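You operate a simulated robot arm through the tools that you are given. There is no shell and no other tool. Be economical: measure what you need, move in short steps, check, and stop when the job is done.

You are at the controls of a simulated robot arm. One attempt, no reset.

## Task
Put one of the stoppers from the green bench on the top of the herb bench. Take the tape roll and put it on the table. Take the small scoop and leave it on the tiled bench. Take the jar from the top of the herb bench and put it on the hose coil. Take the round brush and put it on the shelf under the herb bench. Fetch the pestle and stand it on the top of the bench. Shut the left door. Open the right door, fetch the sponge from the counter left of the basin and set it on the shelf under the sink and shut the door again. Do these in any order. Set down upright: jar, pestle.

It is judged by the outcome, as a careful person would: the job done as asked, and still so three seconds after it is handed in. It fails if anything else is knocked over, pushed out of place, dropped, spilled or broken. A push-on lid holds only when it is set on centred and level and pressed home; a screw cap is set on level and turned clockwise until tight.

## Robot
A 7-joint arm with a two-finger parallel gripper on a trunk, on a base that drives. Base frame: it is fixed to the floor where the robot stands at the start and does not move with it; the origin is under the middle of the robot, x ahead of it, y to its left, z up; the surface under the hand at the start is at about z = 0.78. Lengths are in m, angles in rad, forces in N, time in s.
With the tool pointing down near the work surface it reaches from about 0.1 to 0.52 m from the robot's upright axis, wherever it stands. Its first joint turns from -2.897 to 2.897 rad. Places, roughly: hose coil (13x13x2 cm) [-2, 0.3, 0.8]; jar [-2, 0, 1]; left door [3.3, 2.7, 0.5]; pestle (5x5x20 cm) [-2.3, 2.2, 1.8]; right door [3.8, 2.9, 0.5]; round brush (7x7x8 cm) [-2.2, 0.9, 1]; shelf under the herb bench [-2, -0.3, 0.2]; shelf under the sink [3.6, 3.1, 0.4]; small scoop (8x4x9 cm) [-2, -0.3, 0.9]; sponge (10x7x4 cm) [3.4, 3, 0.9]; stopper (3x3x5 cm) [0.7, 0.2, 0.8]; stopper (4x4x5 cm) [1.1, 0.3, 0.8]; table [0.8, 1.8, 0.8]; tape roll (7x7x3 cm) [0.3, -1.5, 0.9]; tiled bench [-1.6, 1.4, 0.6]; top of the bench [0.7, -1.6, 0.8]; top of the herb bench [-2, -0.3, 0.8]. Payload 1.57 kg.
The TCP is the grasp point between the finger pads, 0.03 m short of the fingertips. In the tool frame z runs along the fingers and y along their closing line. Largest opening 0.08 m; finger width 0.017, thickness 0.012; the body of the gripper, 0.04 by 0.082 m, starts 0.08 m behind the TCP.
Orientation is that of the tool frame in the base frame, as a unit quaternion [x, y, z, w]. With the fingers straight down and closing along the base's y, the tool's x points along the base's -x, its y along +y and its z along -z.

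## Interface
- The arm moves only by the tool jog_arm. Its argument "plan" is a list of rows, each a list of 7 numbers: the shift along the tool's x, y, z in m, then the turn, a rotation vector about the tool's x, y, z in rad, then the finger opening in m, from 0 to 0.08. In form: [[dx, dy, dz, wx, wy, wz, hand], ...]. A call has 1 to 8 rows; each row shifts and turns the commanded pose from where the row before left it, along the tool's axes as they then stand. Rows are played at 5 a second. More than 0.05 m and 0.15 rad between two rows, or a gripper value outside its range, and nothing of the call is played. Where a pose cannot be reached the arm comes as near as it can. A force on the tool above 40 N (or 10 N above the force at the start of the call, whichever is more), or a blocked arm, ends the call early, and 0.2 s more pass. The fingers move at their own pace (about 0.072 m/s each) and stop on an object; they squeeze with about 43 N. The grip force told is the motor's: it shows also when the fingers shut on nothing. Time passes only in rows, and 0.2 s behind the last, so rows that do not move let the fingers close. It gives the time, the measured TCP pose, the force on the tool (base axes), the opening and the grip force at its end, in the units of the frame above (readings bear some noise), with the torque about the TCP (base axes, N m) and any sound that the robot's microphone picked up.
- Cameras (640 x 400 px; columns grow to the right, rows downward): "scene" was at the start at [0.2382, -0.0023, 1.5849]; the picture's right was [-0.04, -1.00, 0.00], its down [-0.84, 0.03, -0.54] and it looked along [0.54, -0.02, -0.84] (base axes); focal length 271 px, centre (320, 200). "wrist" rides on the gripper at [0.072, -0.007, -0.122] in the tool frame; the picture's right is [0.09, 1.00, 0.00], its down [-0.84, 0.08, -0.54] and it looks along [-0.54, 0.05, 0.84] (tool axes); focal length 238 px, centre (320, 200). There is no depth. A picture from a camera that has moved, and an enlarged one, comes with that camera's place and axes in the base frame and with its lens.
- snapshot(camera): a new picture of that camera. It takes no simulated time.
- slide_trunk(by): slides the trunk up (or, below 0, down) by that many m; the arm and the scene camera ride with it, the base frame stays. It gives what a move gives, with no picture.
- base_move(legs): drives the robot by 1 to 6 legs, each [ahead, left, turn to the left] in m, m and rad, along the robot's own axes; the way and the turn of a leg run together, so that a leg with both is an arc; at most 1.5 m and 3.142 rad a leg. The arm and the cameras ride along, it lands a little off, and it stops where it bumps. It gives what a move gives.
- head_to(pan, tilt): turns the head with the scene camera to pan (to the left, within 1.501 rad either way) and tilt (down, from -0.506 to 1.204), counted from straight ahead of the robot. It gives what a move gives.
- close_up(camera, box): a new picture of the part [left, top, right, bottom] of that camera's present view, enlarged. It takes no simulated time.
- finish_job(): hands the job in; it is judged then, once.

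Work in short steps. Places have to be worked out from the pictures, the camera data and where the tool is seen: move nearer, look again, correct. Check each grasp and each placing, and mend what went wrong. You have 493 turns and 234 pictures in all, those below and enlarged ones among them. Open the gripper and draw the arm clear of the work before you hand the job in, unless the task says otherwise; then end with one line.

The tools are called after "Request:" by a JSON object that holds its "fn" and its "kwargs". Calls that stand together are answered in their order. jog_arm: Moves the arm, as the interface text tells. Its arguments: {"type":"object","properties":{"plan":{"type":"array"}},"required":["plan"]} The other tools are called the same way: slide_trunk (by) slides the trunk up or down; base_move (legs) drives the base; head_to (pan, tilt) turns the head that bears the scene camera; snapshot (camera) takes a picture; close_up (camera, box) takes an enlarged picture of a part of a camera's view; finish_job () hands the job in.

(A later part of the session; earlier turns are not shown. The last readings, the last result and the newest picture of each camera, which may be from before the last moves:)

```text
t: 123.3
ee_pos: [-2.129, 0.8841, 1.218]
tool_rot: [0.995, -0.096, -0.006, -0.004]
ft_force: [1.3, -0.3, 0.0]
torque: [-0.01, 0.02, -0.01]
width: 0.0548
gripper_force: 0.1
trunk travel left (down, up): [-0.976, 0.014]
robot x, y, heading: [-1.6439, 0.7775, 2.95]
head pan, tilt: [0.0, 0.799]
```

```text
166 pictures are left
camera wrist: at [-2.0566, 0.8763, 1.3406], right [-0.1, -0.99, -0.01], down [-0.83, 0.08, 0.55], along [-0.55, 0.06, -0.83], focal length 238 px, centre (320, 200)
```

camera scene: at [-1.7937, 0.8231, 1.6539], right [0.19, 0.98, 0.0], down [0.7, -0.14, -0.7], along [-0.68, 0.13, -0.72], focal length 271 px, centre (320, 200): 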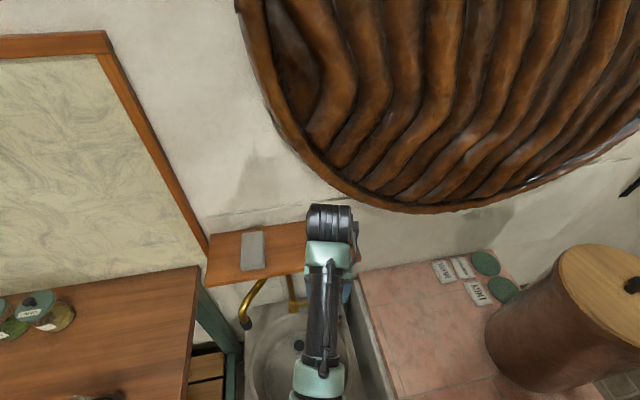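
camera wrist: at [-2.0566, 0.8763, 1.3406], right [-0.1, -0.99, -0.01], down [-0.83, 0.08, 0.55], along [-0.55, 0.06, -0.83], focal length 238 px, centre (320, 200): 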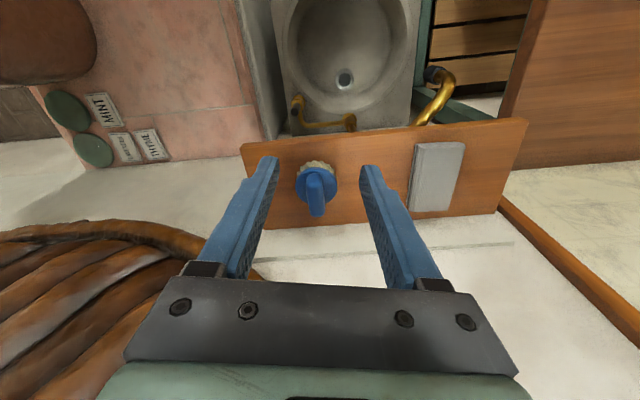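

The brush's handle paddle runs fore-aft, so the fingers (closing sideways) suit. Tilt the tool forward 0.6 rad about the TCP.

Request:
{"fn": "jog_arm", "kwargs": {"plan": [[0, 0, 0, 0, -0.15, 0, 0.06], [0, 0, 0, 0, -0.15, 0, 0.06], [0, 0, 0, 0, -0.15, 0, 0.06], [0, 0, 0, 0, -0.15, 0, 0.06], [0, 0, 0, 0, 0, 0, 0.06]]}}

Request:
{"fn": "snapshot", "kwargs": {"camera": "wrist"}}

Request:
{"fn": "snapshot", "kwargs": {"camera": "scene"}}

```text
t: 124.5
ee_pos: [-2.1329, 0.8859, 1.2189]
tool_rot: [0.949, -0.091, -0.3, -0.034]
ft_force: [-0.3, -0.2, 1.0]
torque: [0.02, -0.01, -0.01]
width: 0.0601
gripper_force: 0.1
trunk travel left (down, up): [-0.976, 0.014]
robot x, y, heading: [-1.6439, 0.7739, 2.951]
head pan, tilt: [0.0, 0.799]
```

```text
165 pictures are left
camera wrist: at [-2.0036, 0.8665, 1.2775], right [-0.12, -0.99, -0.06], down [-0.38, -0.01, 0.92], along [-0.92, 0.13, -0.38], focal length 238 px, centre (320, 200)
```

wrist: 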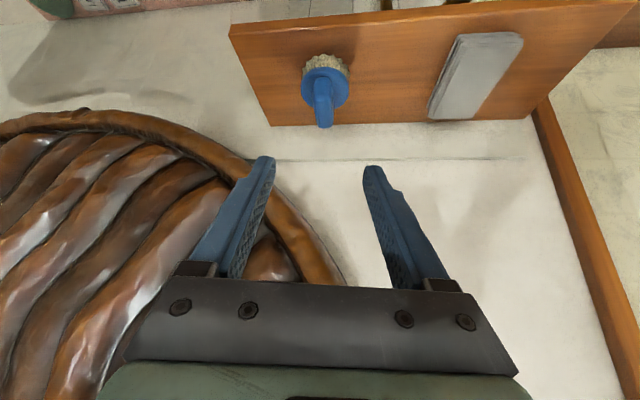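

```text
164 pictures are left
camera scene: at [-1.8943, 0.8224, 1.7437], right [0.19, 0.98, 0.0], down [0.7, -0.14, -0.7], along [-0.68, 0.13, -0.72], focal length 271 px, centre (320, 200)
```

scene: 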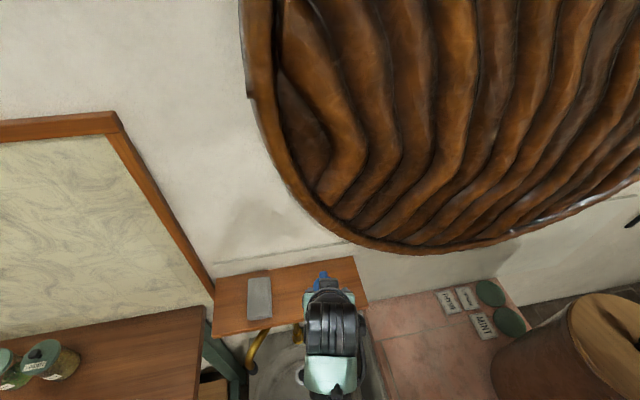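

Brush centre ≈ (-2.217,0.899). Approach mainly along the tool axis, 10 cm first.

Request:
{"fn": "jog_arm", "kwargs": {"plan": [[0.005, 0.001, 0.035, 0, 0, 0, 0.07], [0.005, 0.001, 0.035, 0, 0, 0, 0.07], [0.004, 0, 0.03, 0, 0, 0, 0.07], [0, 0, 0, 0, 0, 0, 0.07]]}}

Request:
{"fn": "snapshot", "kwargs": {"camera": "wrist"}}

```text
t: 125.5
ee_pos: [-2.1762, 0.892, 1.1284]
tool_rot: [0.949, -0.089, -0.3, -0.033]
ft_force: [-0.5, -0.4, -0.3]
torque: [0.0, -0.02, 0.01]
width: 0.0698
gripper_force: 0.2
trunk travel left (down, up): [-0.976, 0.014]
robot x, y, heading: [-1.6445, 0.7721, 2.954]
head pan, tilt: [0.0, 0.799]
```

```text
163 pictures are left
camera wrist: at [-2.0487, 0.8741, 1.1874], right [-0.12, -0.99, -0.06], down [-0.38, -0.01, 0.92], along [-0.92, 0.13, -0.38], focal length 238 px, centre (320, 200)
```

wrist: 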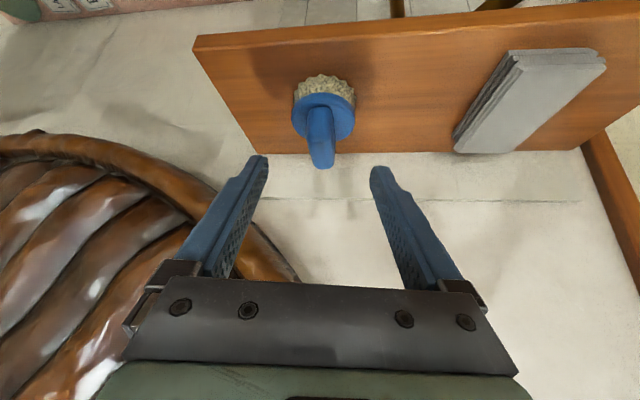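

Aligned; last 5.5 cm then close.

Request:
{"fn": "jog_arm", "kwargs": {"plan": [[0.002, 0, 0.028, 0, 0, 0, 0.07], [0.002, 0, 0.027, 0, 0, 0, 0.07], [0, 0, 0, 0, 0, 0, 0.07]]}}

Request:
{"fn": "snapshot", "kwargs": {"camera": "wrist"}}

```text
t: 126.3
ee_pos: [-2.2027, 0.8982, 1.0817]
tool_rot: [0.949, -0.091, -0.3, -0.033]
ft_force: [0.0, 0.2, 0.4]
torque: [-0.04, 0.0, -0.01]
width: 0.0702
gripper_force: 0.1
trunk travel left (down, up): [-0.976, 0.014]
robot x, y, heading: [-1.6465, 0.7738, 2.955]
head pan, tilt: [0.0, 0.799]
```

```text
162 pictures are left
camera wrist: at [-2.0762, 0.8805, 1.1403], right [-0.12, -0.99, -0.06], down [-0.38, -0.01, 0.92], along [-0.92, 0.13, -0.38], focal length 238 px, centre (320, 200)
```

wrist: 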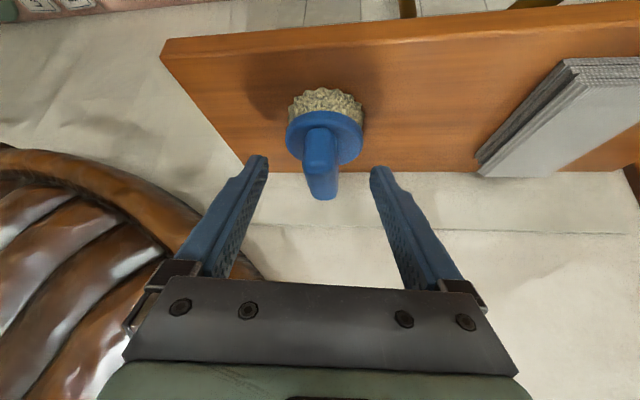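

Move 8 mm lower onto the paddle and close.

Request:
{"fn": "jog_arm", "kwargs": {"plan": [[0.005, 0, 0.007, 0, 0, 0, 0.07], [0, 0, 0, 0, 0, 0, 0.02], [0, 0, 0, 0, 0, 0, 0.0], [0, 0, 0, 0, 0, 0, 0.0], [0, 0, 0, 0, 0, 0, 0.0]]}}

Request:
{"fn": "snapshot", "kwargs": {"camera": "wrist"}}

```text
t: 127.5
ee_pos: [-2.2036, 0.8986, 1.072]
tool_rot: [0.949, -0.09, -0.3, -0.034]
ft_force: [-0.3, 0.1, 1.0]
torque: [-0.04, 0.03, -0.03]
width: 0.0233
gripper_force: 36.0
trunk travel left (down, up): [-0.976, 0.014]
robot x, y, heading: [-1.6472, 0.7757, 2.952]
head pan, tilt: [0.0, 0.799]
```

```text
161 pictures are left
camera wrist: at [-2.0755, 0.8803, 1.1321], right [-0.12, -0.99, -0.06], down [-0.38, -0.01, 0.92], along [-0.92, 0.13, -0.38], focal length 238 px, centre (320, 200)
```

wrist: 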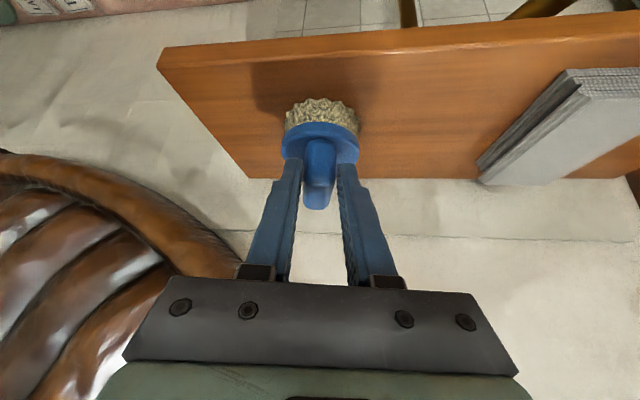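

Gripped. Lift 5 cm and back the base off.

Request:
{"fn": "jog_arm", "kwargs": {"plan": [[-0.014, 0, -0.02, 0, 0, 0, 0], [-0.014, 0, -0.02, 0, 0, 0, 0], [0.02, 0, -0.03, 0, 0, 0, 0], [0.0, 0, -0.03, 0, 0, 0, 0]]}}

Request:
{"fn": "snapshot", "kwargs": {"camera": "wrist"}}

```text
t: 128.5
ee_pos: [-2.1524, 0.887, 1.1599]
tool_rot: [0.949, -0.091, -0.299, -0.033]
ft_force: [-0.1, -0.5, -1.0]
torque: [0.0, -0.07, 0.0]
width: 0.0234
gripper_force: 35.4
trunk travel left (down, up): [-0.976, 0.014]
robot x, y, heading: [-1.6469, 0.7733, 2.951]
head pan, tilt: [0.0, 0.799]
```

```text
160 pictures are left
camera wrist: at [-2.0248, 0.8691, 1.2191], right [-0.12, -0.99, -0.06], down [-0.38, -0.01, 0.92], along [-0.92, 0.13, -0.38], focal length 238 px, centre (320, 200)
```

wrist: 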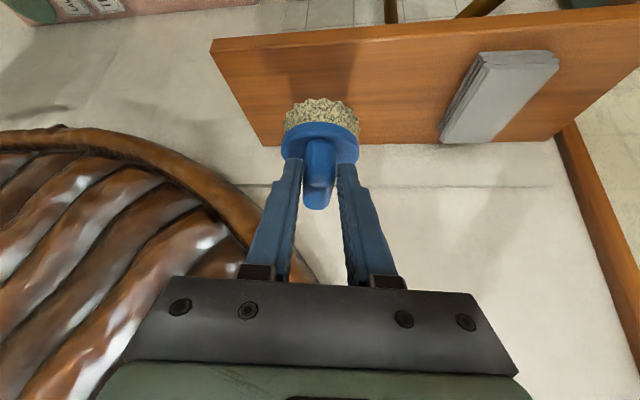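

Brush held. Back off, square up to the herb bench, and look at the lower shelf with the trunk lowered.

Request:
{"fn": "base_move", "kwargs": {"legs": [[-0.65, 0, 0], [0, 0, 0.19], [0, 0.75, 0]]}}

Request:
{"fn": "slide_trunk", "kwargs": {"by": -0.4}}

Request:
{"fn": "head_to", "kwargs": {"pan": 0.0, "tilt": 0.7}}

Request:
{"fn": "snapshot", "kwargs": {"camera": "scene"}}

```text
t: 136.5
ee_pos: [-1.5325, -0.0941, 1.1603]
tool_rot: [0.953, 0.005, -0.302, -0.003]
ft_force: [-0.1, -0.3, -1.3]
torque: [-0.02, -0.08, 0.01]
width: 0.023
gripper_force: 35.6
trunk travel left (down, up): [-0.976, 0.014]
robot x, y, heading: [-1.009, -0.1068, -3.135]
head pan, tilt: [0.0, 0.799]
```

```text
t: 140.4
ee_pos: [-1.5321, -0.0955, 0.7595]
tool_rot: [0.954, 0.003, -0.301, -0.004]
ft_force: [-0.2, -0.7, -0.3]
torque: [-0.02, -0.05, 0.0]
width: 0.0231
gripper_force: 35.4
trunk travel left (down, up): [-0.576, 0.414]
robot x, y, heading: [-1.0131, -0.1046, -3.131]
head pan, tilt: [0.0, 0.799]
```

```text
t: 141.0
ee_pos: [-1.5321, -0.0949, 0.7589]
tool_rot: [0.954, 0.005, -0.301, -0.003]
ft_force: [-0.4, -0.5, -1.5]
torque: [0.01, -0.05, 0.02]
width: 0.0233
gripper_force: 35.5
trunk travel left (down, up): [-0.576, 0.414]
robot x, y, heading: [-1.0116, -0.1075, -3.131]
head pan, tilt: [0.0, 0.7]
```

```text
159 pictures are left
camera scene: at [-1.2693, -0.1069, 1.3521], right [-0.01, 1.0, 0.0], down [0.64, 0.01, -0.76], along [-0.76, -0.01, -0.64], focal length 271 px, centre (320, 200)
```

scene: 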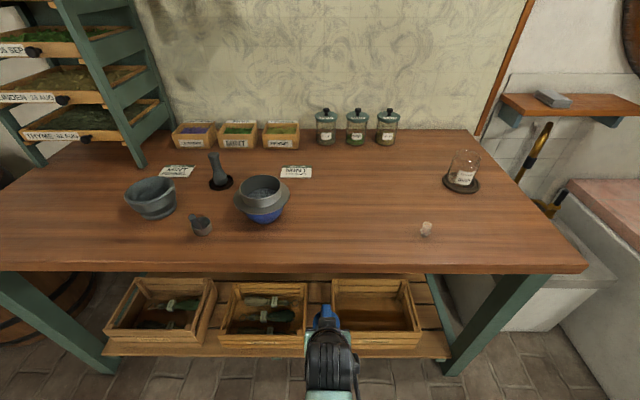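

Three crates sit on the lower shelf. Back off a little and lower more to see free slats.

Request:
{"fn": "base_move", "kwargs": {"legs": [[-0.25, -0.1, 0]]}}

Request:
{"fn": "slide_trunk", "kwargs": {"by": -0.35}}

Request:
{"fn": "head_to", "kwargs": {"pan": -0.1, "tilt": 0.6}}

Request:
{"fn": "snapshot", "kwargs": {"camera": "scene"}}

```text
t: 142.9
ee_pos: [-1.2835, 0.0063, 0.7596]
tool_rot: [0.953, 0.005, -0.302, -0.004]
ft_force: [0.3, 1.1, -1.3]
torque: [-0.02, -0.05, -0.03]
width: 0.023
gripper_force: 35.1
trunk travel left (down, up): [-0.576, 0.414]
robot x, y, heading: [-0.7635, -0.0043, -3.133]
head pan, tilt: [0.0, 0.7]
```

```text
t: 146.4
ee_pos: [-1.2841, 0.007, 0.4098]
tool_rot: [0.954, 0.005, -0.3, -0.004]
ft_force: [0.3, -0.2, -1.0]
torque: [0.0, -0.01, 0.02]
width: 0.0233
gripper_force: 35.7
trunk travel left (down, up): [-0.226, 0.764]
robot x, y, heading: [-0.7645, -0.0017, -3.128]
head pan, tilt: [0.0, 0.7]
```

```text
t: 147.0
ee_pos: [-1.2839, 0.0064, 0.4096]
tool_rot: [0.954, 0.004, -0.301, -0.005]
ft_force: [-0.3, -0.9, -0.2]
torque: [-0.01, -0.06, -0.01]
width: 0.0231
gripper_force: 35.9
trunk travel left (down, up): [-0.226, 0.764]
robot x, y, heading: [-0.7626, -0.0002, -3.128]
head pan, tilt: [-0.099, 0.6]
```

```text
158 pictures are left
camera scene: at [-1.0238, 0.0031, 1.0107], right [0.09, 1.0, 0.0], down [0.56, -0.05, -0.82], along [-0.82, 0.07, -0.57], focal length 271 px, centre (320, 200)
```

scene: 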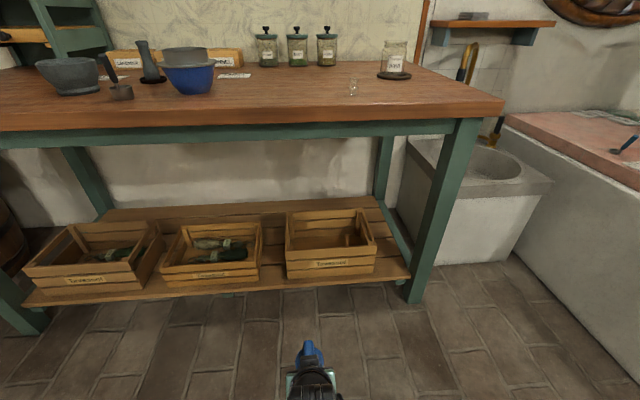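

Free slat strip lies right of the third crate, y≈0.29–0.39. I aim for brush centre (-1.77,0.335), driving right then ahead part-way.

Request:
{"fn": "base_move", "kwargs": {"legs": [[0, -0.33, -0.013], [0.25, 0, 0]]}}

Request:
{"fn": "head_to", "kwargs": {"pan": 0.0, "tilt": 0.85}}

Request:
{"fn": "snapshot", "kwargs": {"camera": "scene"}}

Request:
{"fn": "snapshot", "kwargs": {"camera": "wrist"}}

```text
t: 150.7
ee_pos: [-1.5304, 0.3451, 0.41]
tool_rot: [0.954, 0.0, -0.301, -0.006]
ft_force: [0.1, -0.9, -1.5]
torque: [-0.02, -0.04, 0.0]
width: 0.0231
gripper_force: 35.5
trunk travel left (down, up): [-0.226, 0.764]
robot x, y, heading: [-1.0096, 0.3329, -3.141]
head pan, tilt: [-0.099, 0.6]
```

```text
t: 151.4
ee_pos: [-1.5319, 0.3451, 0.4086]
tool_rot: [0.953, 0.001, -0.302, -0.005]
ft_force: [0.5, 0.2, -1.8]
torque: [-0.02, -0.07, -0.03]
width: 0.0233
gripper_force: 35.6
trunk travel left (down, up): [-0.226, 0.764]
robot x, y, heading: [-1.0113, 0.3331, -3.143]
head pan, tilt: [0.0, 0.85]
```

```text
157 pictures are left
camera scene: at [-1.261, 0.3312, 0.9899], right [0.0, 1.0, 0.0], down [0.75, 0.0, -0.66], along [-0.66, 0.0, -0.75], focal length 271 px, centre (320, 200)
```

scene: 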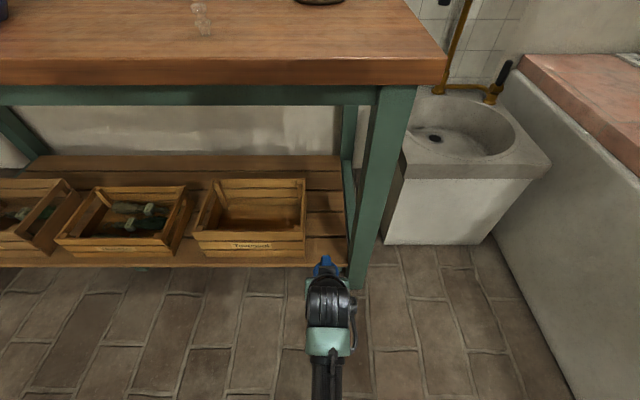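

```text
156 pictures are left
camera wrist: at [-1.4018, 0.352, 0.4685], right [0.07, -1.0, -0.06], down [-0.37, -0.09, 0.92], along [-0.92, -0.04, -0.38], focal length 238 px, centre (320, 200)
```

wrist: 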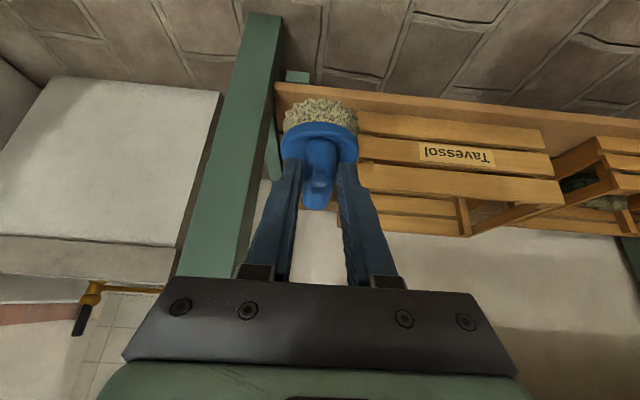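

Strip measured y≈0.28–0.42; hand at y=0.345 is centred. Drive ahead 0.235 and check.

Request:
{"fn": "base_move", "kwargs": {"legs": [[0.235, 0, 0]]}}

Request:
{"fn": "snapshot", "kwargs": {"camera": "wrist"}}

Request:
{"fn": "snapshot", "kwargs": {"camera": "scene"}}

```text
t: 153.2
ee_pos: [-1.763, 0.3425, 0.4099]
tool_rot: [0.954, 0.003, -0.301, -0.004]
ft_force: [-0.3, -0.2, -0.7]
torque: [0.01, -0.04, 0.03]
width: 0.023
gripper_force: 35.7
trunk travel left (down, up): [-0.226, 0.764]
robot x, y, heading: [-1.2416, 0.3288, -3.137]
head pan, tilt: [0.0, 0.85]
```

```text
155 pictures are left
camera wrist: at [-1.6349, 0.35, 0.4686], right [0.08, -1.0, -0.06], down [-0.37, -0.09, 0.92], along [-0.92, -0.05, -0.38], focal length 238 px, centre (320, 200)
```

wrist: 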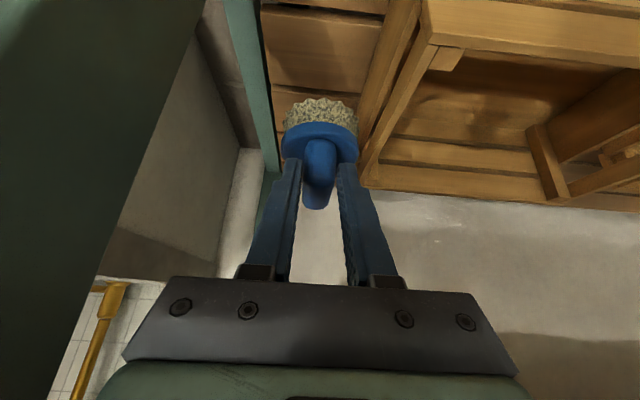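

```text
154 pictures are left
camera scene: at [-1.4939, 0.3297, 0.9899], right [0.0, 1.0, 0.0], down [0.75, 0.0, -0.66], along [-0.66, 0.0, -0.75], focal length 271 px, centre (320, 200)
```

scene: 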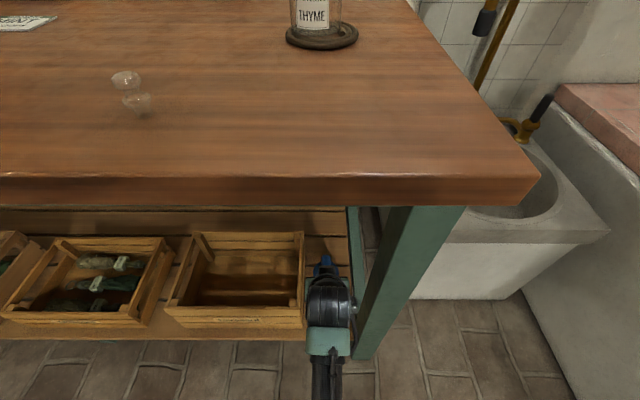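

Crate side at y≈0.305, stretcher at ≈0.425; shift the brush 16 mm toward +y and lower.

Request:
{"fn": "jog_arm", "kwargs": {"plan": [[0, -0.016, 0, 0, 0, 0, 0], [0, 0, 0, 0, 0, 0, 0]]}}

Request:
{"fn": "slide_trunk", "kwargs": {"by": -0.1}}

Request:
{"fn": "snapshot", "kwargs": {"camera": "wrist"}}

```text
t: 153.8
ee_pos: [-1.7633, 0.3594, 0.4099]
tool_rot: [0.954, 0.003, -0.301, -0.004]
ft_force: [-0.3, -0.5, -1.0]
torque: [0.02, -0.04, -0.01]
width: 0.0229
gripper_force: 34.9
trunk travel left (down, up): [-0.226, 0.764]
robot x, y, heading: [-1.242, 0.3288, -3.141]
head pan, tilt: [0.0, 0.85]
```

```text
t: 155.1
ee_pos: [-1.7643, 0.3591, 0.3095]
tool_rot: [0.954, 0.003, -0.301, -0.004]
ft_force: [0.1, 0.6, -1.1]
torque: [0.0, -0.07, 0.02]
width: 0.0231
gripper_force: 35.9
trunk travel left (down, up): [-0.126, 0.864]
robot x, y, heading: [-1.2446, 0.332, -3.138]
head pan, tilt: [0.0, 0.85]
```

```text
153 pictures are left
camera wrist: at [-1.6351, 0.3665, 0.3689], right [0.08, -1.0, -0.06], down [-0.37, -0.09, 0.92], along [-0.92, -0.05, -0.38], focal length 238 px, centre (320, 200)
```

wrist: 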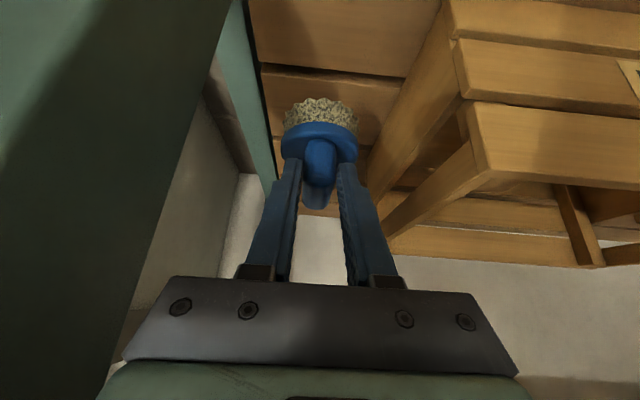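

Clear both sides. Lower in steps to contact.

Request:
{"fn": "jog_arm", "kwargs": {"plan": [[0.0057, 0, 0.0083, 0, 0, 0, 0], [0.0057, 0, 0.0083, 0, 0, 0, 0], [0.0057, 0, 0.0083, 0, 0, 0, 0], [0.0028, 0, 0.0042, 0, 0, 0, 0], [0.0028, 0, 0.0042, 0, 0, 0, 0], [0.0028, 0, 0.0042, 0, 0, 0, 0]]}}

```text
t: 156.5
ee_pos: [-1.7625, 0.3592, 0.2634]
tool_rot: [0.954, 0.002, -0.3, -0.004]
ft_force: [0.2, -1.0, -1.2]
torque: [0.0, -0.05, 0.02]
width: 0.0233
gripper_force: 35.7
trunk travel left (down, up): [-0.126, 0.864]
robot x, y, heading: [-1.249, 0.3323, -3.14]
head pan, tilt: [0.0, 0.85]
```

Request:
{"fn": "jog_arm", "kwargs": {"plan": [[0.0028, 0, 0.0042, 0, 0, 0, 0], [0.0028, 0, 0.0042, 0, 0, 0, 0], [0.0023, 0, 0.0033, 0, 0, 0, 0], [0.0023, 0, 0.0033, 0, 0, 0, 0], [0.0023, 0, 0.0033, 0, 0, 0, 0], [0.0023, 0, 0.0033, 0, 0, 0, 0]]}}

Request:
{"fn": "snapshot", "kwargs": {"camera": "wrist"}}

```text
t: 157.9
ee_pos: [-1.7661, 0.3607, 0.2384]
tool_rot: [0.953, 0.002, -0.302, -0.005]
ft_force: [1.2, 0.2, 0.5]
torque: [-0.04, -0.01, 0.03]
width: 0.0234
gripper_force: 35.9
trunk travel left (down, up): [-0.126, 0.864]
robot x, y, heading: [-1.2446, 0.3332, -3.14]
head pan, tilt: [0.0, 0.85]
```

```text
152 pictures are left
camera wrist: at [-1.6361, 0.3674, 0.2975], right [0.08, -1.0, -0.06], down [-0.37, -0.09, 0.92], along [-0.92, -0.05, -0.38], focal length 238 px, centre (320, 200)
```

wrist: 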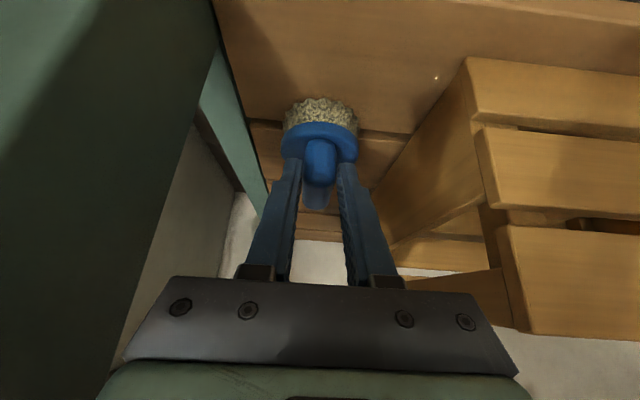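

Request:
{"fn": "jog_arm", "kwargs": {"plan": [[0.0023, 0, 0.0033, 0, 0, 0, 0], [0.0023, 0, 0.0033, 0, 0, 0, 0], [0.0017, 0, 0.0025, 0, 0, 0, 0], [0.0017, 0, 0.0025, 0, 0, 0, 0], [0, 0, 0, 0, 0, 0, 0]]}}

```text
t: 159.1
ee_pos: [-1.7685, 0.3606, 0.2311]
tool_rot: [0.951, 0.002, -0.31, -0.004]
ft_force: [4.2, -0.3, 33.3]
torque: [-0.25, 0.52, 0.04]
width: 0.0232
gripper_force: 35.1
trunk travel left (down, up): [-0.126, 0.864]
robot x, y, heading: [-1.2475, 0.3306, -3.138]
head pan, tilt: [0.0, 0.85]
```

Contact (33 N). Ease up 4 mm, release, retract along the tool axis.

Request:
{"fn": "jog_arm", "kwargs": {"plan": [[-0.002, 0, -0.003, 0, 0, 0, 0], [0, 0, 0, 0, 0, 0, 0.03], [0, 0, 0, 0, 0, 0, 0.05], [0, 0, 0, 0, 0, 0, 0.055], [-0.01, 0, -0.02, 0, 0, 0, 0.055], [-0.01, 0, -0.03, 0, 0, 0, 0.055], [0, 0, -0.04, 0, 0, 0, 0.055]]}}

Request:
{"fn": "snapshot", "kwargs": {"camera": "wrist"}}

```text
t: 160.7
ee_pos: [-1.731, 0.3605, 0.3135]
tool_rot: [0.954, 0.002, -0.301, -0.005]
ft_force: [0.8, -0.1, -0.2]
torque: [-0.02, 0.01, 0.02]
width: 0.055
gripper_force: 0.0
trunk travel left (down, up): [-0.126, 0.864]
robot x, y, heading: [-1.2456, 0.3319, -3.138]
head pan, tilt: [0.0, 0.85]
```

```text
151 pictures are left
camera wrist: at [-1.6015, 0.3674, 0.3727], right [0.08, -1.0, -0.06], down [-0.37, -0.09, 0.92], along [-0.92, -0.05, -0.38], focal length 238 px, centre (320, 200)
```

wrist: 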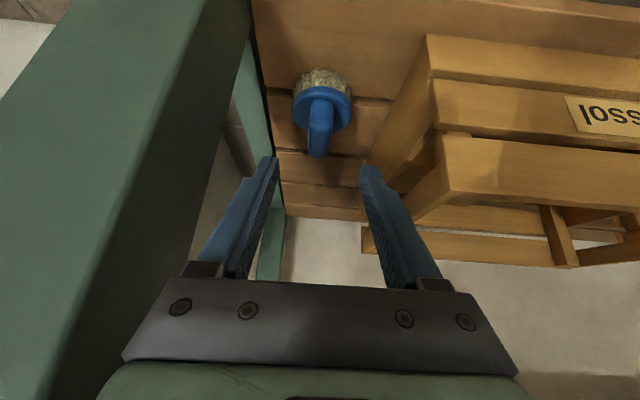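

Brush stands on the lower shelf. Back off, raise, and look toward the pestle corner.

Request:
{"fn": "base_move", "kwargs": {"legs": [[-0.45, 0, 0]]}}

Request:
{"fn": "slide_trunk", "kwargs": {"by": 0.4}}

Request:
{"fn": "slide_trunk", "kwargs": {"by": 0.4}}

Request:
{"fn": "base_move", "kwargs": {"legs": [[-0.1, -0.2, -0.6]]}}

Request:
{"fn": "head_to", "kwargs": {"pan": -0.2, "tilt": 0.2}}

Request:
{"fn": "snapshot", "kwargs": {"camera": "scene"}}

```text
t: 163.5
ee_pos: [-1.2726, 0.3616, 0.3134]
tool_rot: [0.954, 0.003, -0.3, -0.005]
ft_force: [-0.5, -0.4, 0.0]
torque: [0.0, 0.01, -0.01]
width: 0.0552
gripper_force: 0.0
trunk travel left (down, up): [-0.126, 0.864]
robot x, y, heading: [-0.7824, 0.3321, -3.129]
head pan, tilt: [0.0, 0.85]
```

```text
t: 167.3
ee_pos: [-1.2721, 0.3607, 0.7136]
tool_rot: [0.954, 0.004, -0.301, -0.004]
ft_force: [-0.3, 0.0, -1.2]
torque: [0.02, -0.01, -0.01]
width: 0.0551
gripper_force: 0.0
trunk travel left (down, up): [-0.526, 0.464]
robot x, y, heading: [-0.7877, 0.3335, -3.13]
head pan, tilt: [0.0, 0.85]
```

```text
t: 171.1
ee_pos: [-1.2731, 0.3599, 1.1132]
tool_rot: [0.954, 0.004, -0.301, -0.005]
ft_force: [0.2, -1.1, -0.5]
torque: [-0.01, -0.03, 0.02]
width: 0.0549
gripper_force: 0.1
trunk travel left (down, up): [-0.926, 0.064]
robot x, y, heading: [-0.7862, 0.3313, -3.133]
head pan, tilt: [0.0, 0.85]
```

```text
t: 173.2
ee_pos: [-1.0247, 0.7908, 1.1127]
tool_rot: [0.913, -0.274, -0.287, -0.091]
ft_force: [0.1, 0.2, 0.0]
torque: [0.03, -0.02, 0.02]
width: 0.0549
gripper_force: 0.1
trunk travel left (down, up): [-0.926, 0.064]
robot x, y, heading: [-0.6378, 0.497, 2.557]
head pan, tilt: [0.0, 0.85]
```

```text
t: 174.2
ee_pos: [-1.0259, 0.7914, 1.1128]
tool_rot: [0.914, -0.274, -0.286, -0.091]
ft_force: [0.4, 0.7, 0.2]
torque: [0.0, -0.03, -0.02]
width: 0.0549
gripper_force: 0.1
trunk travel left (down, up): [-0.926, 0.064]
robot x, y, heading: [-0.6356, 0.4983, 2.558]
head pan, tilt: [-0.201, 0.201]
```

```text
150 pictures are left
camera scene: at [-0.8468, 0.6569, 1.7475], right [0.71, 0.71, 0.0], down [0.14, -0.14, -0.98], along [-0.69, 0.69, -0.2], focal length 271 px, centre (320, 200)
```

scene: 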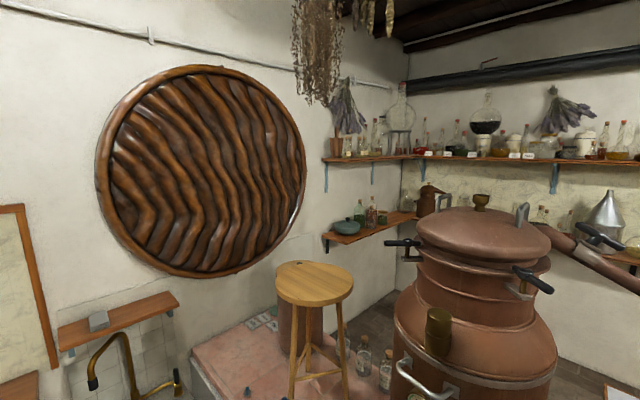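

Zoom into the upper wall shelf around (335,140).

Request:
{"fn": "close_up", "kwargs": {"camera": "scene", "box": [310, 80, 450, 180]}}

Request:
{"fn": "close_up", "kwargs": {"camera": "scene", "box": [300, 160, 460, 270]}}

```text
4.00 times, centred on (380, 130) of scene
camera zoom: at [-0.8468, 0.6569, 1.7475], right [0.71, 0.71, 0.0], down [0.14, -0.14, -0.98], along [-0.69, 0.69, -0.2], focal length 1085 px, centre (80, 480)
```

zoom: 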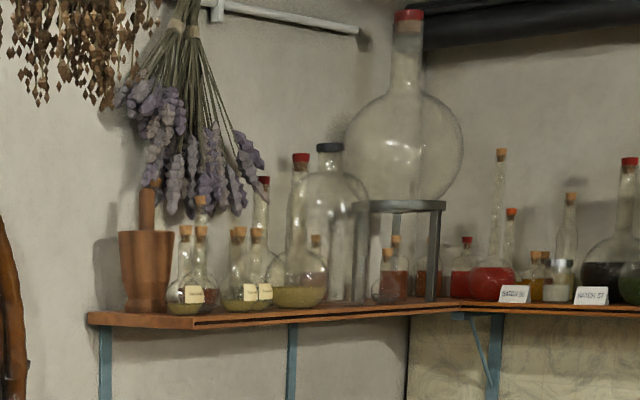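

```text
3.64 times, centred on (380, 215) of scene
camera zoom: at [-0.8468, 0.6569, 1.7475], right [0.71, 0.71, 0.0], down [0.14, -0.14, -0.98], along [-0.69, 0.69, -0.2], focal length 986 px, centre (102, 146)
```

zoom: 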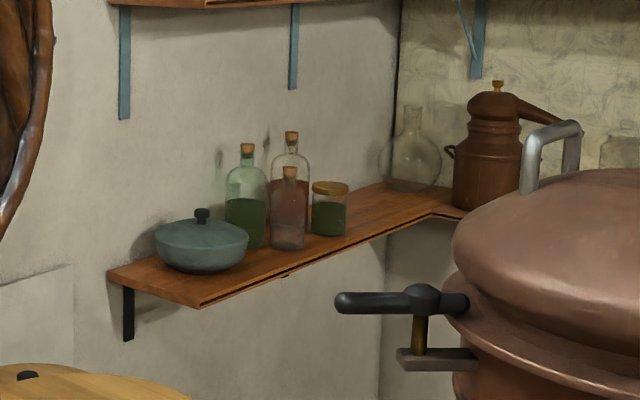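

The pestle stands in a wooden mortar on the high shelf's left end, near (-2.3,2.25). I need to find a floor route; move over and look toward +y.

Request:
{"fn": "base_move", "kwargs": {"legs": [[0, 0, -0.8]]}}

Request:
{"fn": "head_to", "kwargs": {"pan": 0.1, "tilt": 0.6}}

Request:
{"fn": "snapshot", "kwargs": {"camera": "scene"}}

```text
t: 176.6
ee_pos: [-0.703, 0.9805, 1.1133]
tool_rot: [0.738, -0.603, -0.23, -0.195]
ft_force: [-0.4, -0.1, -0.7]
torque: [-0.03, 0.03, 0.03]
width: 0.0549
gripper_force: 0.0
trunk travel left (down, up): [-0.926, 0.064]
robot x, y, heading: [-0.6364, 0.4968, 1.773]
head pan, tilt: [-0.201, 0.201]
```

```text
t: 177.5
ee_pos: [-0.7024, 0.9794, 1.1132]
tool_rot: [0.738, -0.603, -0.23, -0.195]
ft_force: [0.4, -1.3, -0.9]
torque: [0.01, 0.02, -0.01]
width: 0.0546
gripper_force: 0.0
trunk travel left (down, up): [-0.926, 0.064]
robot x, y, heading: [-0.6399, 0.4961, 1.778]
head pan, tilt: [0.099, 0.6]
```

```text
147 pictures are left
camera scene: at [-0.6986, 0.7484, 1.7109], right [0.96, 0.29, 0.0], down [0.17, -0.54, -0.83], along [-0.24, 0.79, -0.56], focal length 271 px, centre (320, 200)
```

scene: 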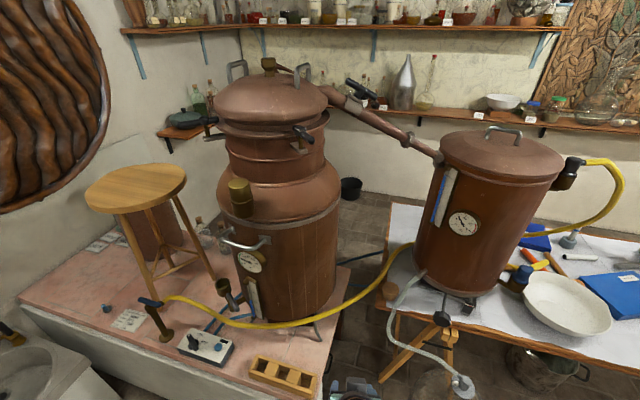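

The still and its hose block that passage; the pestle must be reached from behind the white table later. First the tape roll on the brown bench: drive to (0.3,-0.65) facing it.

Request:
{"fn": "base_move", "kwargs": {"legs": [[0, 0, 2.93], [1.15, 0, 0], [0, 0.93, 0]]}}

Request:
{"fn": "head_to", "kwargs": {"pan": 0.0, "tilt": 0.7}}

Request:
{"fn": "snapshot", "kwargs": {"camera": "scene"}}

```text
t: 194.7
ee_pos: [0.2043, -1.1699, 1.1133]
tool_rot: [0.683, 0.666, -0.219, 0.207]
ft_force: [-0.3, 0.6, -0.3]
torque: [0.03, 0.02, -0.01]
width: 0.0552
gripper_force: 0.1
trunk travel left (down, up): [-0.926, 0.064]
robot x, y, heading: [0.2491, -0.6832, -1.598]
head pan, tilt: [0.099, 0.6]
```

```text
t: 195.3
ee_pos: [0.2046, -1.17, 1.1139]
tool_rot: [0.683, 0.666, -0.219, 0.206]
ft_force: [0.1, -1.1, -1.2]
torque: [0.01, 0.02, -0.02]
width: 0.0552
gripper_force: 0.0
trunk travel left (down, up): [-0.926, 0.064]
robot x, y, heading: [0.251, -0.6823, -1.597]
head pan, tilt: [0.0, 0.7]
```

```text
146 pictures are left
camera scene: at [0.2404, -0.9397, 1.7022], right [-1.0, 0.02, 0.0], down [0.02, 0.64, -0.77], along [-0.02, -0.76, -0.64], focal length 271 px, centre (320, 200)
```

scene: 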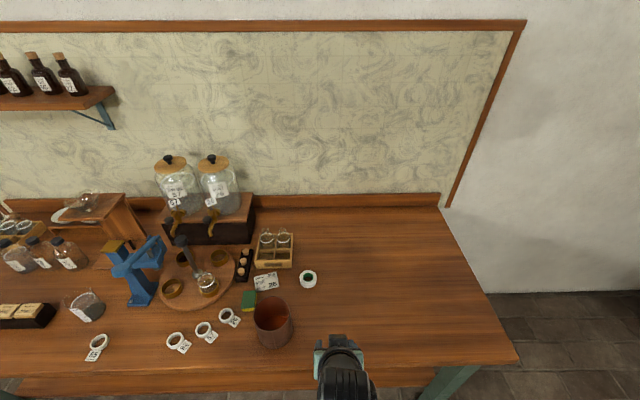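

Request:
{"fn": "close_up", "kwargs": {"camera": "scene", "box": [220, 220, 350, 350]}}

```text
3.08 times, centred on (285, 285) of scene
camera zoom: at [0.2404, -0.9397, 1.7022], right [-1.0, 0.02, 0.0], down [0.02, 0.64, -0.77], along [-0.02, -0.76, -0.64], focal length 835 px, centre (428, -62)
```

zoom: 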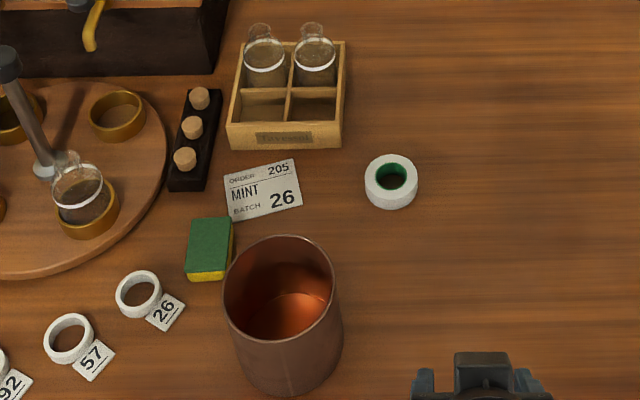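

Tape roll (white with green core) is at about (0.271,-1.523). Straighten the tool and drive 0.34 m ahead.

Request:
{"fn": "jog_arm", "kwargs": {"plan": [[0, 0, 0, 0, 0.15, 0, 0.08], [0, 0, 0, 0, 0.15, 0, 0.08], [0, 0, 0, 0, 0.15, 0, 0.08], [0, 0, 0, 0, 0.15, 0, 0.08]]}}

Request:
{"fn": "base_move", "kwargs": {"legs": [[0.34, 0.03, 0.027]]}}

Request:
{"fn": "snapshot", "kwargs": {"camera": "wrist"}}

```text
t: 196.3
ee_pos: [0.2043, -1.171, 1.1129]
tool_rot: [0.716, 0.698, -0.006, 0.0]
ft_force: [-0.1, -0.9, -0.7]
torque: [0.0, 0.04, -0.02]
width: 0.0798
gripper_force: 0.1
trunk travel left (down, up): [-0.926, 0.064]
robot x, y, heading: [0.2492, -0.688, -1.594]
head pan, tilt: [0.0, 0.7]
```

```text
t: 198.6
ee_pos: [0.2481, -1.5073, 1.1136]
tool_rot: [0.705, 0.709, -0.007, 0.0]
ft_force: [0.4, -0.5, 0.6]
torque: [0.0, -0.01, 0.0]
width: 0.08
gripper_force: 0.0
trunk travel left (down, up): [-0.926, 0.064]
robot x, y, heading: [0.2756, -1.0239, -1.565]
head pan, tilt: [0.0, 0.7]
```

```text
144 pictures are left
camera wrist: at [0.2419, -1.4326, 1.2355], right [1.0, 0.1, -0.01], down [0.09, -0.83, 0.55], along [0.04, -0.55, -0.83], focal length 238 px, centre (320, 200)
```

wrist: 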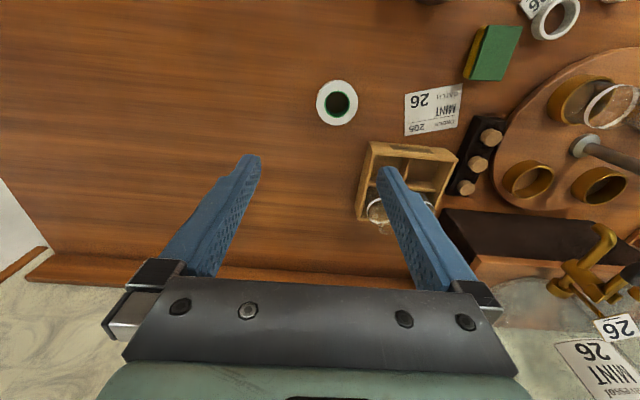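

Tape at (0.271,-1.515). Shift over it and lower 18 cm.

Request:
{"fn": "jog_arm", "kwargs": {"plan": [[-0.008, 0.023, 0, 0, 0, 0, 0.08]]}}

Request:
{"fn": "slide_trunk", "kwargs": {"by": -0.18}}

Request:
{"fn": "snapshot", "kwargs": {"camera": "wrist"}}

```text
t: 198.9
ee_pos: [0.2703, -1.5148, 1.1136]
tool_rot: [0.706, 0.708, -0.008, 0.001]
ft_force: [-0.6, 0.8, -0.2]
torque: [-0.02, 0.0, 0.01]
width: 0.0799
gripper_force: 0.1
trunk travel left (down, up): [-0.926, 0.064]
robot x, y, heading: [0.2695, -1.0214, -1.561]
head pan, tilt: [0.0, 0.7]
```

```text
t: 200.9
ee_pos: [0.2707, -1.5138, 0.9326]
tool_rot: [0.705, 0.709, -0.008, 0.001]
ft_force: [1.0, -1.2, -0.1]
torque: [-0.02, 0.01, -0.02]
width: 0.0801
gripper_force: 0.1
trunk travel left (down, up): [-0.746, 0.244]
robot x, y, heading: [0.2731, -1.0192, -1.564]
head pan, tilt: [0.0, 0.7]
```

```text
143 pictures are left
camera wrist: at [0.2643, -1.4402, 1.0553], right [1.0, 0.1, -0.01], down [0.09, -0.83, 0.55], along [0.04, -0.55, -0.83], focal length 238 px, centre (320, 200)
```

wrist: 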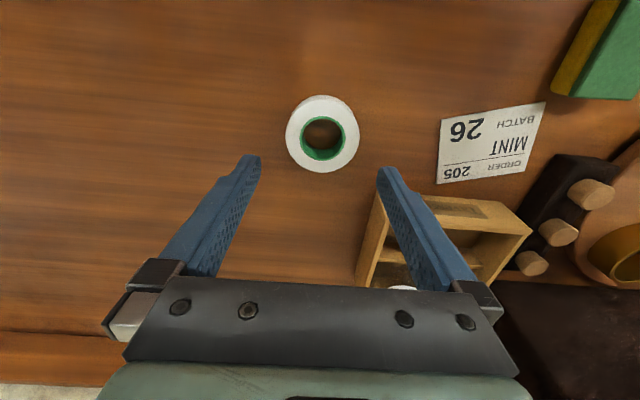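

Aligned. Lower 8 cm, then check.

Request:
{"fn": "slide_trunk", "kwargs": {"by": -0.075}}

Request:
{"fn": "snapshot", "kwargs": {"camera": "wrist"}}

```text
t: 201.9
ee_pos: [0.2701, -1.5141, 0.8702]
tool_rot: [0.704, 0.711, -0.005, 0.002]
ft_force: [-0.8, 12.8, 14.6]
torque: [0.5, -0.64, 0.48]
width: 0.0791
gripper_force: 0.1
trunk travel left (down, up): [-0.677, 0.313]
robot x, y, heading: [0.2784, -1.0229, -1.566]
head pan, tilt: [0.0, 0.7]
stopped: the force on the tool passed its limit at 49 N (the readings are from after the stop); the commanded pose is now the measured one
```

```text
142 pictures are left
camera wrist: at [0.2641, -1.44, 0.9921], right [0.99, 0.1, -0.01], down [0.09, -0.83, 0.55], along [0.05, -0.55, -0.84], focal length 238 px, centre (320, 200)
```

wrist: 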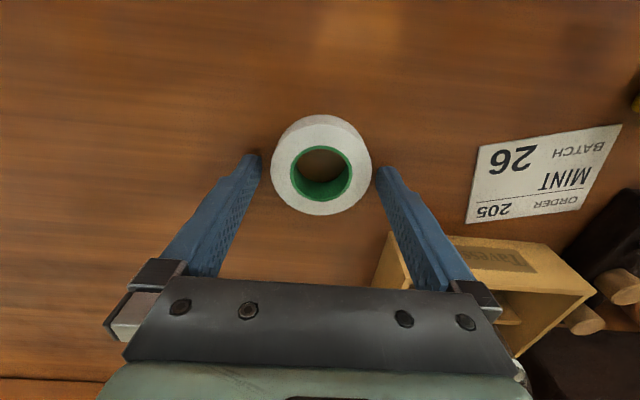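

The fingertips touched the bench top (~0.84). Raise 5 mm, shift +13 mm in y to centre on the roll, and close.

Request:
{"fn": "jog_arm", "kwargs": {"plan": [[0, 0, -0.006, 0, 0, 0, 0.08], [0.007, 0, 0, 0, 0, 0, 0.08], [0.006, 0, 0, 0, 0, 0, 0.08], [0, 0, 0, 0, 0, 0, 0.08]]}}

Request:
{"fn": "snapshot", "kwargs": {"camera": "wrist"}}

```text
t: 202.9
ee_pos: [0.2708, -1.5026, 0.8749]
tool_rot: [0.705, 0.709, -0.007, 0.003]
ft_force: [0.1, 0.0, -1.5]
torque: [-0.03, -0.04, -0.02]
width: 0.08
gripper_force: 0.0
trunk travel left (down, up): [-0.677, 0.313]
robot x, y, heading: [0.2756, -1.0181, -1.565]
head pan, tilt: [0.0, 0.7]
```

```text
141 pictures are left
camera wrist: at [0.2637, -1.4285, 0.9963], right [1.0, 0.1, -0.01], down [0.09, -0.83, 0.55], along [0.05, -0.55, -0.83], focal length 238 px, centre (320, 200)
```

wrist: 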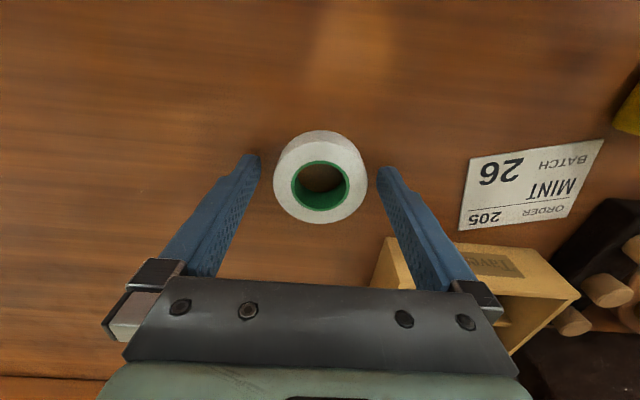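

Request:
{"fn": "jog_arm", "kwargs": {"plan": [[0, 0, 0, 0, 0, 0, 0.05], [0, 0, 0, 0, 0, 0, 0.05], [0, 0, 0, 0, 0, 0, 0.05]]}}

Request:
{"fn": "slide_trunk", "kwargs": {"by": 0.25}}

Request:
{"fn": "snapshot", "kwargs": {"camera": "wrist"}}

```text
t: 203.7
ee_pos: [0.2691, -1.5032, 0.8743]
tool_rot: [0.705, 0.71, -0.008, 0.003]
ft_force: [-0.3, 0.6, 0.0]
torque: [-0.01, -0.02, -0.01]
width: 0.0585
gripper_force: 42.5
trunk travel left (down, up): [-0.677, 0.313]
robot x, y, heading: [0.2735, -1.0217, -1.564]
head pan, tilt: [0.0, 0.7]
```

```text
t: 206.3
ee_pos: [0.2706, -1.5021, 1.1247]
tool_rot: [0.705, 0.709, -0.007, 0.003]
ft_force: [-0.5, -0.6, -0.1]
torque: [0.0, -0.02, 0.01]
width: 0.0585
gripper_force: 43.1
trunk travel left (down, up): [-0.927, 0.063]
robot x, y, heading: [0.2756, -1.0199, -1.567]
head pan, tilt: [0.0, 0.7]
```

```text
140 pictures are left
camera wrist: at [0.2637, -1.4287, 1.2464], right [1.0, 0.1, -0.01], down [0.09, -0.83, 0.55], along [0.05, -0.55, -0.83], focal length 238 px, centre (320, 200)
```

wrist: 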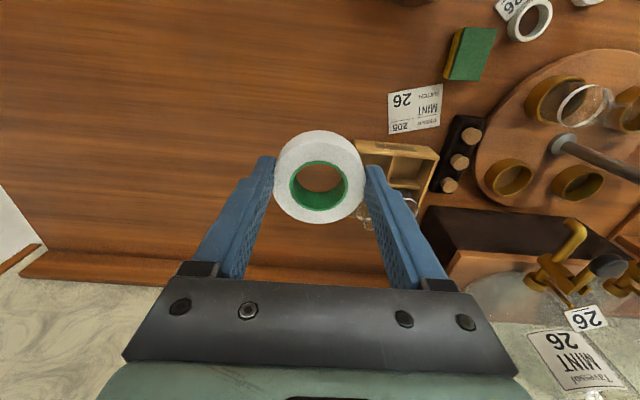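

Tape held (5.9 cm). Drive round to the white table: back out, west of the green bench, then facing the table.

Request:
{"fn": "base_move", "kwargs": {"legs": [[-0.4, 0, 0], [0, -0.52, 0], [0, 0, 3.14], [1.4, 0, 0]]}}

Request:
{"fn": "head_to", "kwargs": {"pan": -0.5, "tilt": 0.7}}

Request:
{"fn": "snapshot", "kwargs": {"camera": "scene"}}

```text
t: 225.6
ee_pos: [-0.2767, 1.2993, 1.1245]
tool_rot: [0.71, -0.704, -0.002, -0.007]
ft_force: [0.0, -0.3, -0.1]
torque: [0.0, 0.01, -0.01]
width: 0.0567
gripper_force: 43.1
trunk travel left (down, up): [-0.927, 0.063]
robot x, y, heading: [-0.2793, 0.8186, 1.583]
head pan, tilt: [0.0, 0.7]
```

```text
t: 226.5
ee_pos: [-0.2761, 1.3014, 1.1246]
tool_rot: [0.71, -0.704, -0.003, -0.007]
ft_force: [0.4, 0.5, -0.7]
torque: [-0.02, -0.02, 0.02]
width: 0.0568
gripper_force: 43.0
trunk travel left (down, up): [-0.927, 0.063]
robot x, y, heading: [-0.282, 0.8169, 1.581]
head pan, tilt: [-0.499, 0.7]
```

```text
139 pictures are left
camera scene: at [-0.2437, 1.0634, 1.7032], right [0.88, -0.47, 0.0], down [-0.3, -0.57, -0.77], along [0.36, 0.68, -0.64], focal length 271 px, centre (320, 200)
```

scene: 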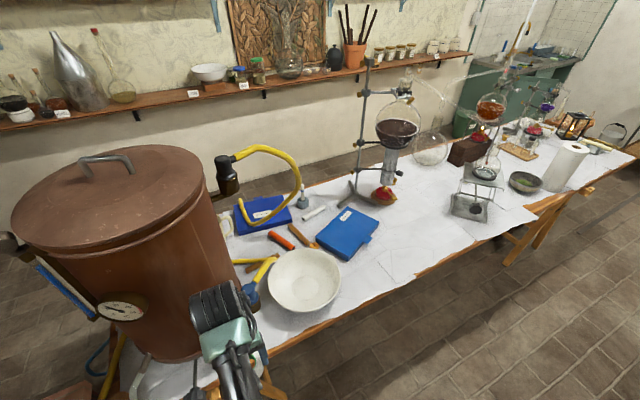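

Free paper area around (0.48,1.55). Check grip, drive right 0.76 m then ahead 0.25.

Request:
{"fn": "base_move", "kwargs": {"legs": [[0, -0.76, 0]]}}

Request:
{"fn": "base_move", "kwargs": {"legs": [[0.24, 0, 0]]}}

Request:
{"fn": "head_to", "kwargs": {"pan": 0.0, "tilt": 0.9}}

Request:
{"fn": "snapshot", "kwargs": {"camera": "scene"}}

Request:
{"fn": "snapshot", "kwargs": {"camera": "wrist"}}

```text
t: 230.7
ee_pos: [0.4953, 1.3053, 1.1247]
tool_rot: [0.708, -0.706, -0.003, -0.006]
ft_force: [0.0, 0.0, -0.6]
torque: [0.02, 0.01, 0.01]
width: 0.0567
gripper_force: 43.1
trunk travel left (down, up): [-0.927, 0.063]
robot x, y, heading: [0.4857, 0.8208, 1.572]
head pan, tilt: [-0.499, 0.7]
```

```text
t: 232.5
ee_pos: [0.4942, 1.548, 1.1245]
tool_rot: [0.708, -0.706, -0.003, -0.007]
ft_force: [-0.3, 0.6, -1.1]
torque: [0.0, -0.01, 0.02]
width: 0.0564
gripper_force: 43.0
trunk travel left (down, up): [-0.927, 0.063]
robot x, y, heading: [0.4873, 1.0626, 1.574]
head pan, tilt: [-0.499, 0.7]
```

```text
t: 233.4
ee_pos: [0.4959, 1.5481, 1.1248]
tool_rot: [0.707, -0.707, -0.003, -0.007]
ft_force: [0.1, 0.1, -0.2]
torque: [-0.01, 0.0, 0.02]
width: 0.0567
gripper_force: 43.5
trunk travel left (down, up): [-0.927, 0.063]
robot x, y, heading: [0.4875, 1.0668, 1.572]
head pan, tilt: [0.0, 0.901]
```

```text
138 pictures are left
camera scene: at [0.4852, 1.3112, 1.6871], right [1.0, 0.0, 0.0], down [0.0, -0.78, -0.62], along [0.0, 0.62, -0.78], focal length 271 px, centre (320, 200)
```

scene: 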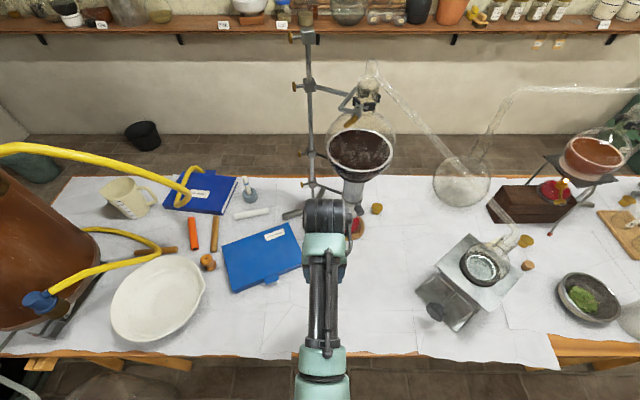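

```text
137 pictures are left
camera wrist: at [0.5011, 1.4751, 1.2465], right [-1.0, -0.09, -0.01], down [-0.08, 0.83, 0.55], along [-0.05, 0.55, -0.83], focal length 238 px, centre (320, 200)
```

wrist: 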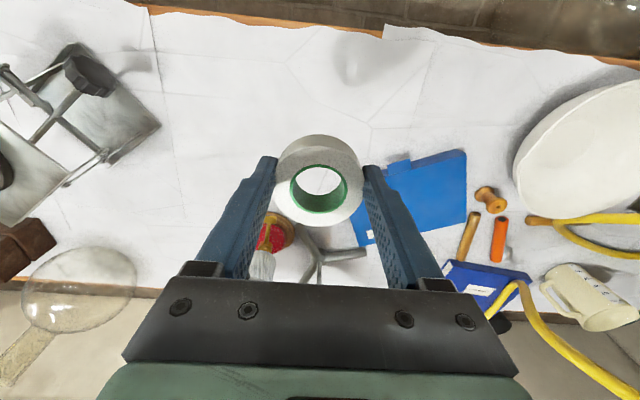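

Clear paper below. Shift 4.5 cm toward me and lower with the trunk.

Request:
{"fn": "jog_arm", "kwargs": {"plan": [[0.045, 0, 0, 0, 0, 0, 0.05]]}}

Request:
{"fn": "slide_trunk", "kwargs": {"by": -0.22}}

Request:
{"fn": "snapshot", "kwargs": {"camera": "wrist"}}

```text
t: 233.8
ee_pos: [0.4947, 1.5015, 1.1242]
tool_rot: [0.708, -0.706, -0.004, -0.007]
ft_force: [0.2, 0.2, -1.1]
torque: [0.01, 0.03, 0.0]
width: 0.0565
gripper_force: 42.9
trunk travel left (down, up): [-0.927, 0.063]
robot x, y, heading: [0.4848, 1.0661, 1.574]
head pan, tilt: [0.0, 0.901]
```

```text
t: 236.1
ee_pos: [0.4948, 1.5025, 0.9035]
tool_rot: [0.708, -0.706, -0.002, -0.007]
ft_force: [-0.1, -0.1, -0.4]
torque: [-0.02, 0.01, -0.02]
width: 0.0565
gripper_force: 42.7
trunk travel left (down, up): [-0.707, 0.283]
robot x, y, heading: [0.4885, 1.0637, 1.579]
head pan, tilt: [0.0, 0.901]
```

```text
136 pictures are left
camera wrist: at [0.5014, 1.4303, 1.0249], right [-1.0, -0.09, -0.01], down [-0.08, 0.83, 0.55], along [-0.05, 0.55, -0.83], focal length 238 px, centre (320, 200)
```

wrist: 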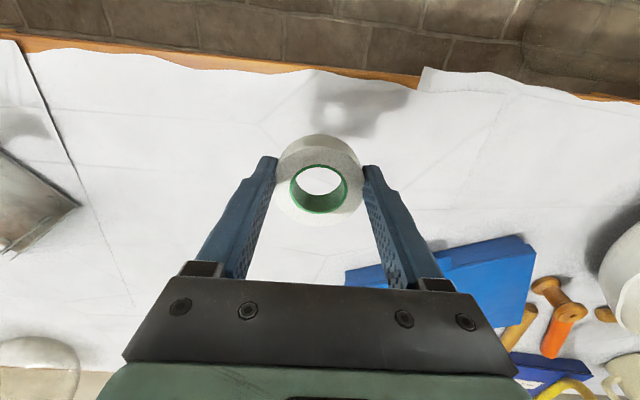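

Lower in jog steps until contact.

Request:
{"fn": "jog_arm", "kwargs": {"plan": [[0, 0, 0.015, 0, 0, 0, 0.05], [0, 0, 0.015, 0, 0, 0, 0.05], [0, 0, 0.012, 0, 0, 0, 0.05], [0, 0, 0.008, 0, 0, 0, 0.05], [0, 0, 0.006, 0, 0, 0, 0.05], [0, 0, 0.005, 0, 0, 0, 0.05], [0, 0, 0.005, 0, 0, 0, 0.05], [0, 0, 0.004, 0, 0, 0, 0.05]]}}

```text
t: 237.9
ee_pos: [0.4967, 1.5034, 0.8332]
tool_rot: [0.708, -0.706, -0.003, -0.007]
ft_force: [0.4, -0.4, -0.3]
torque: [-0.01, 0.03, -0.01]
width: 0.0562
gripper_force: 42.9
trunk travel left (down, up): [-0.707, 0.283]
robot x, y, heading: [0.4876, 1.0667, 1.572]
head pan, tilt: [0.0, 0.901]
```

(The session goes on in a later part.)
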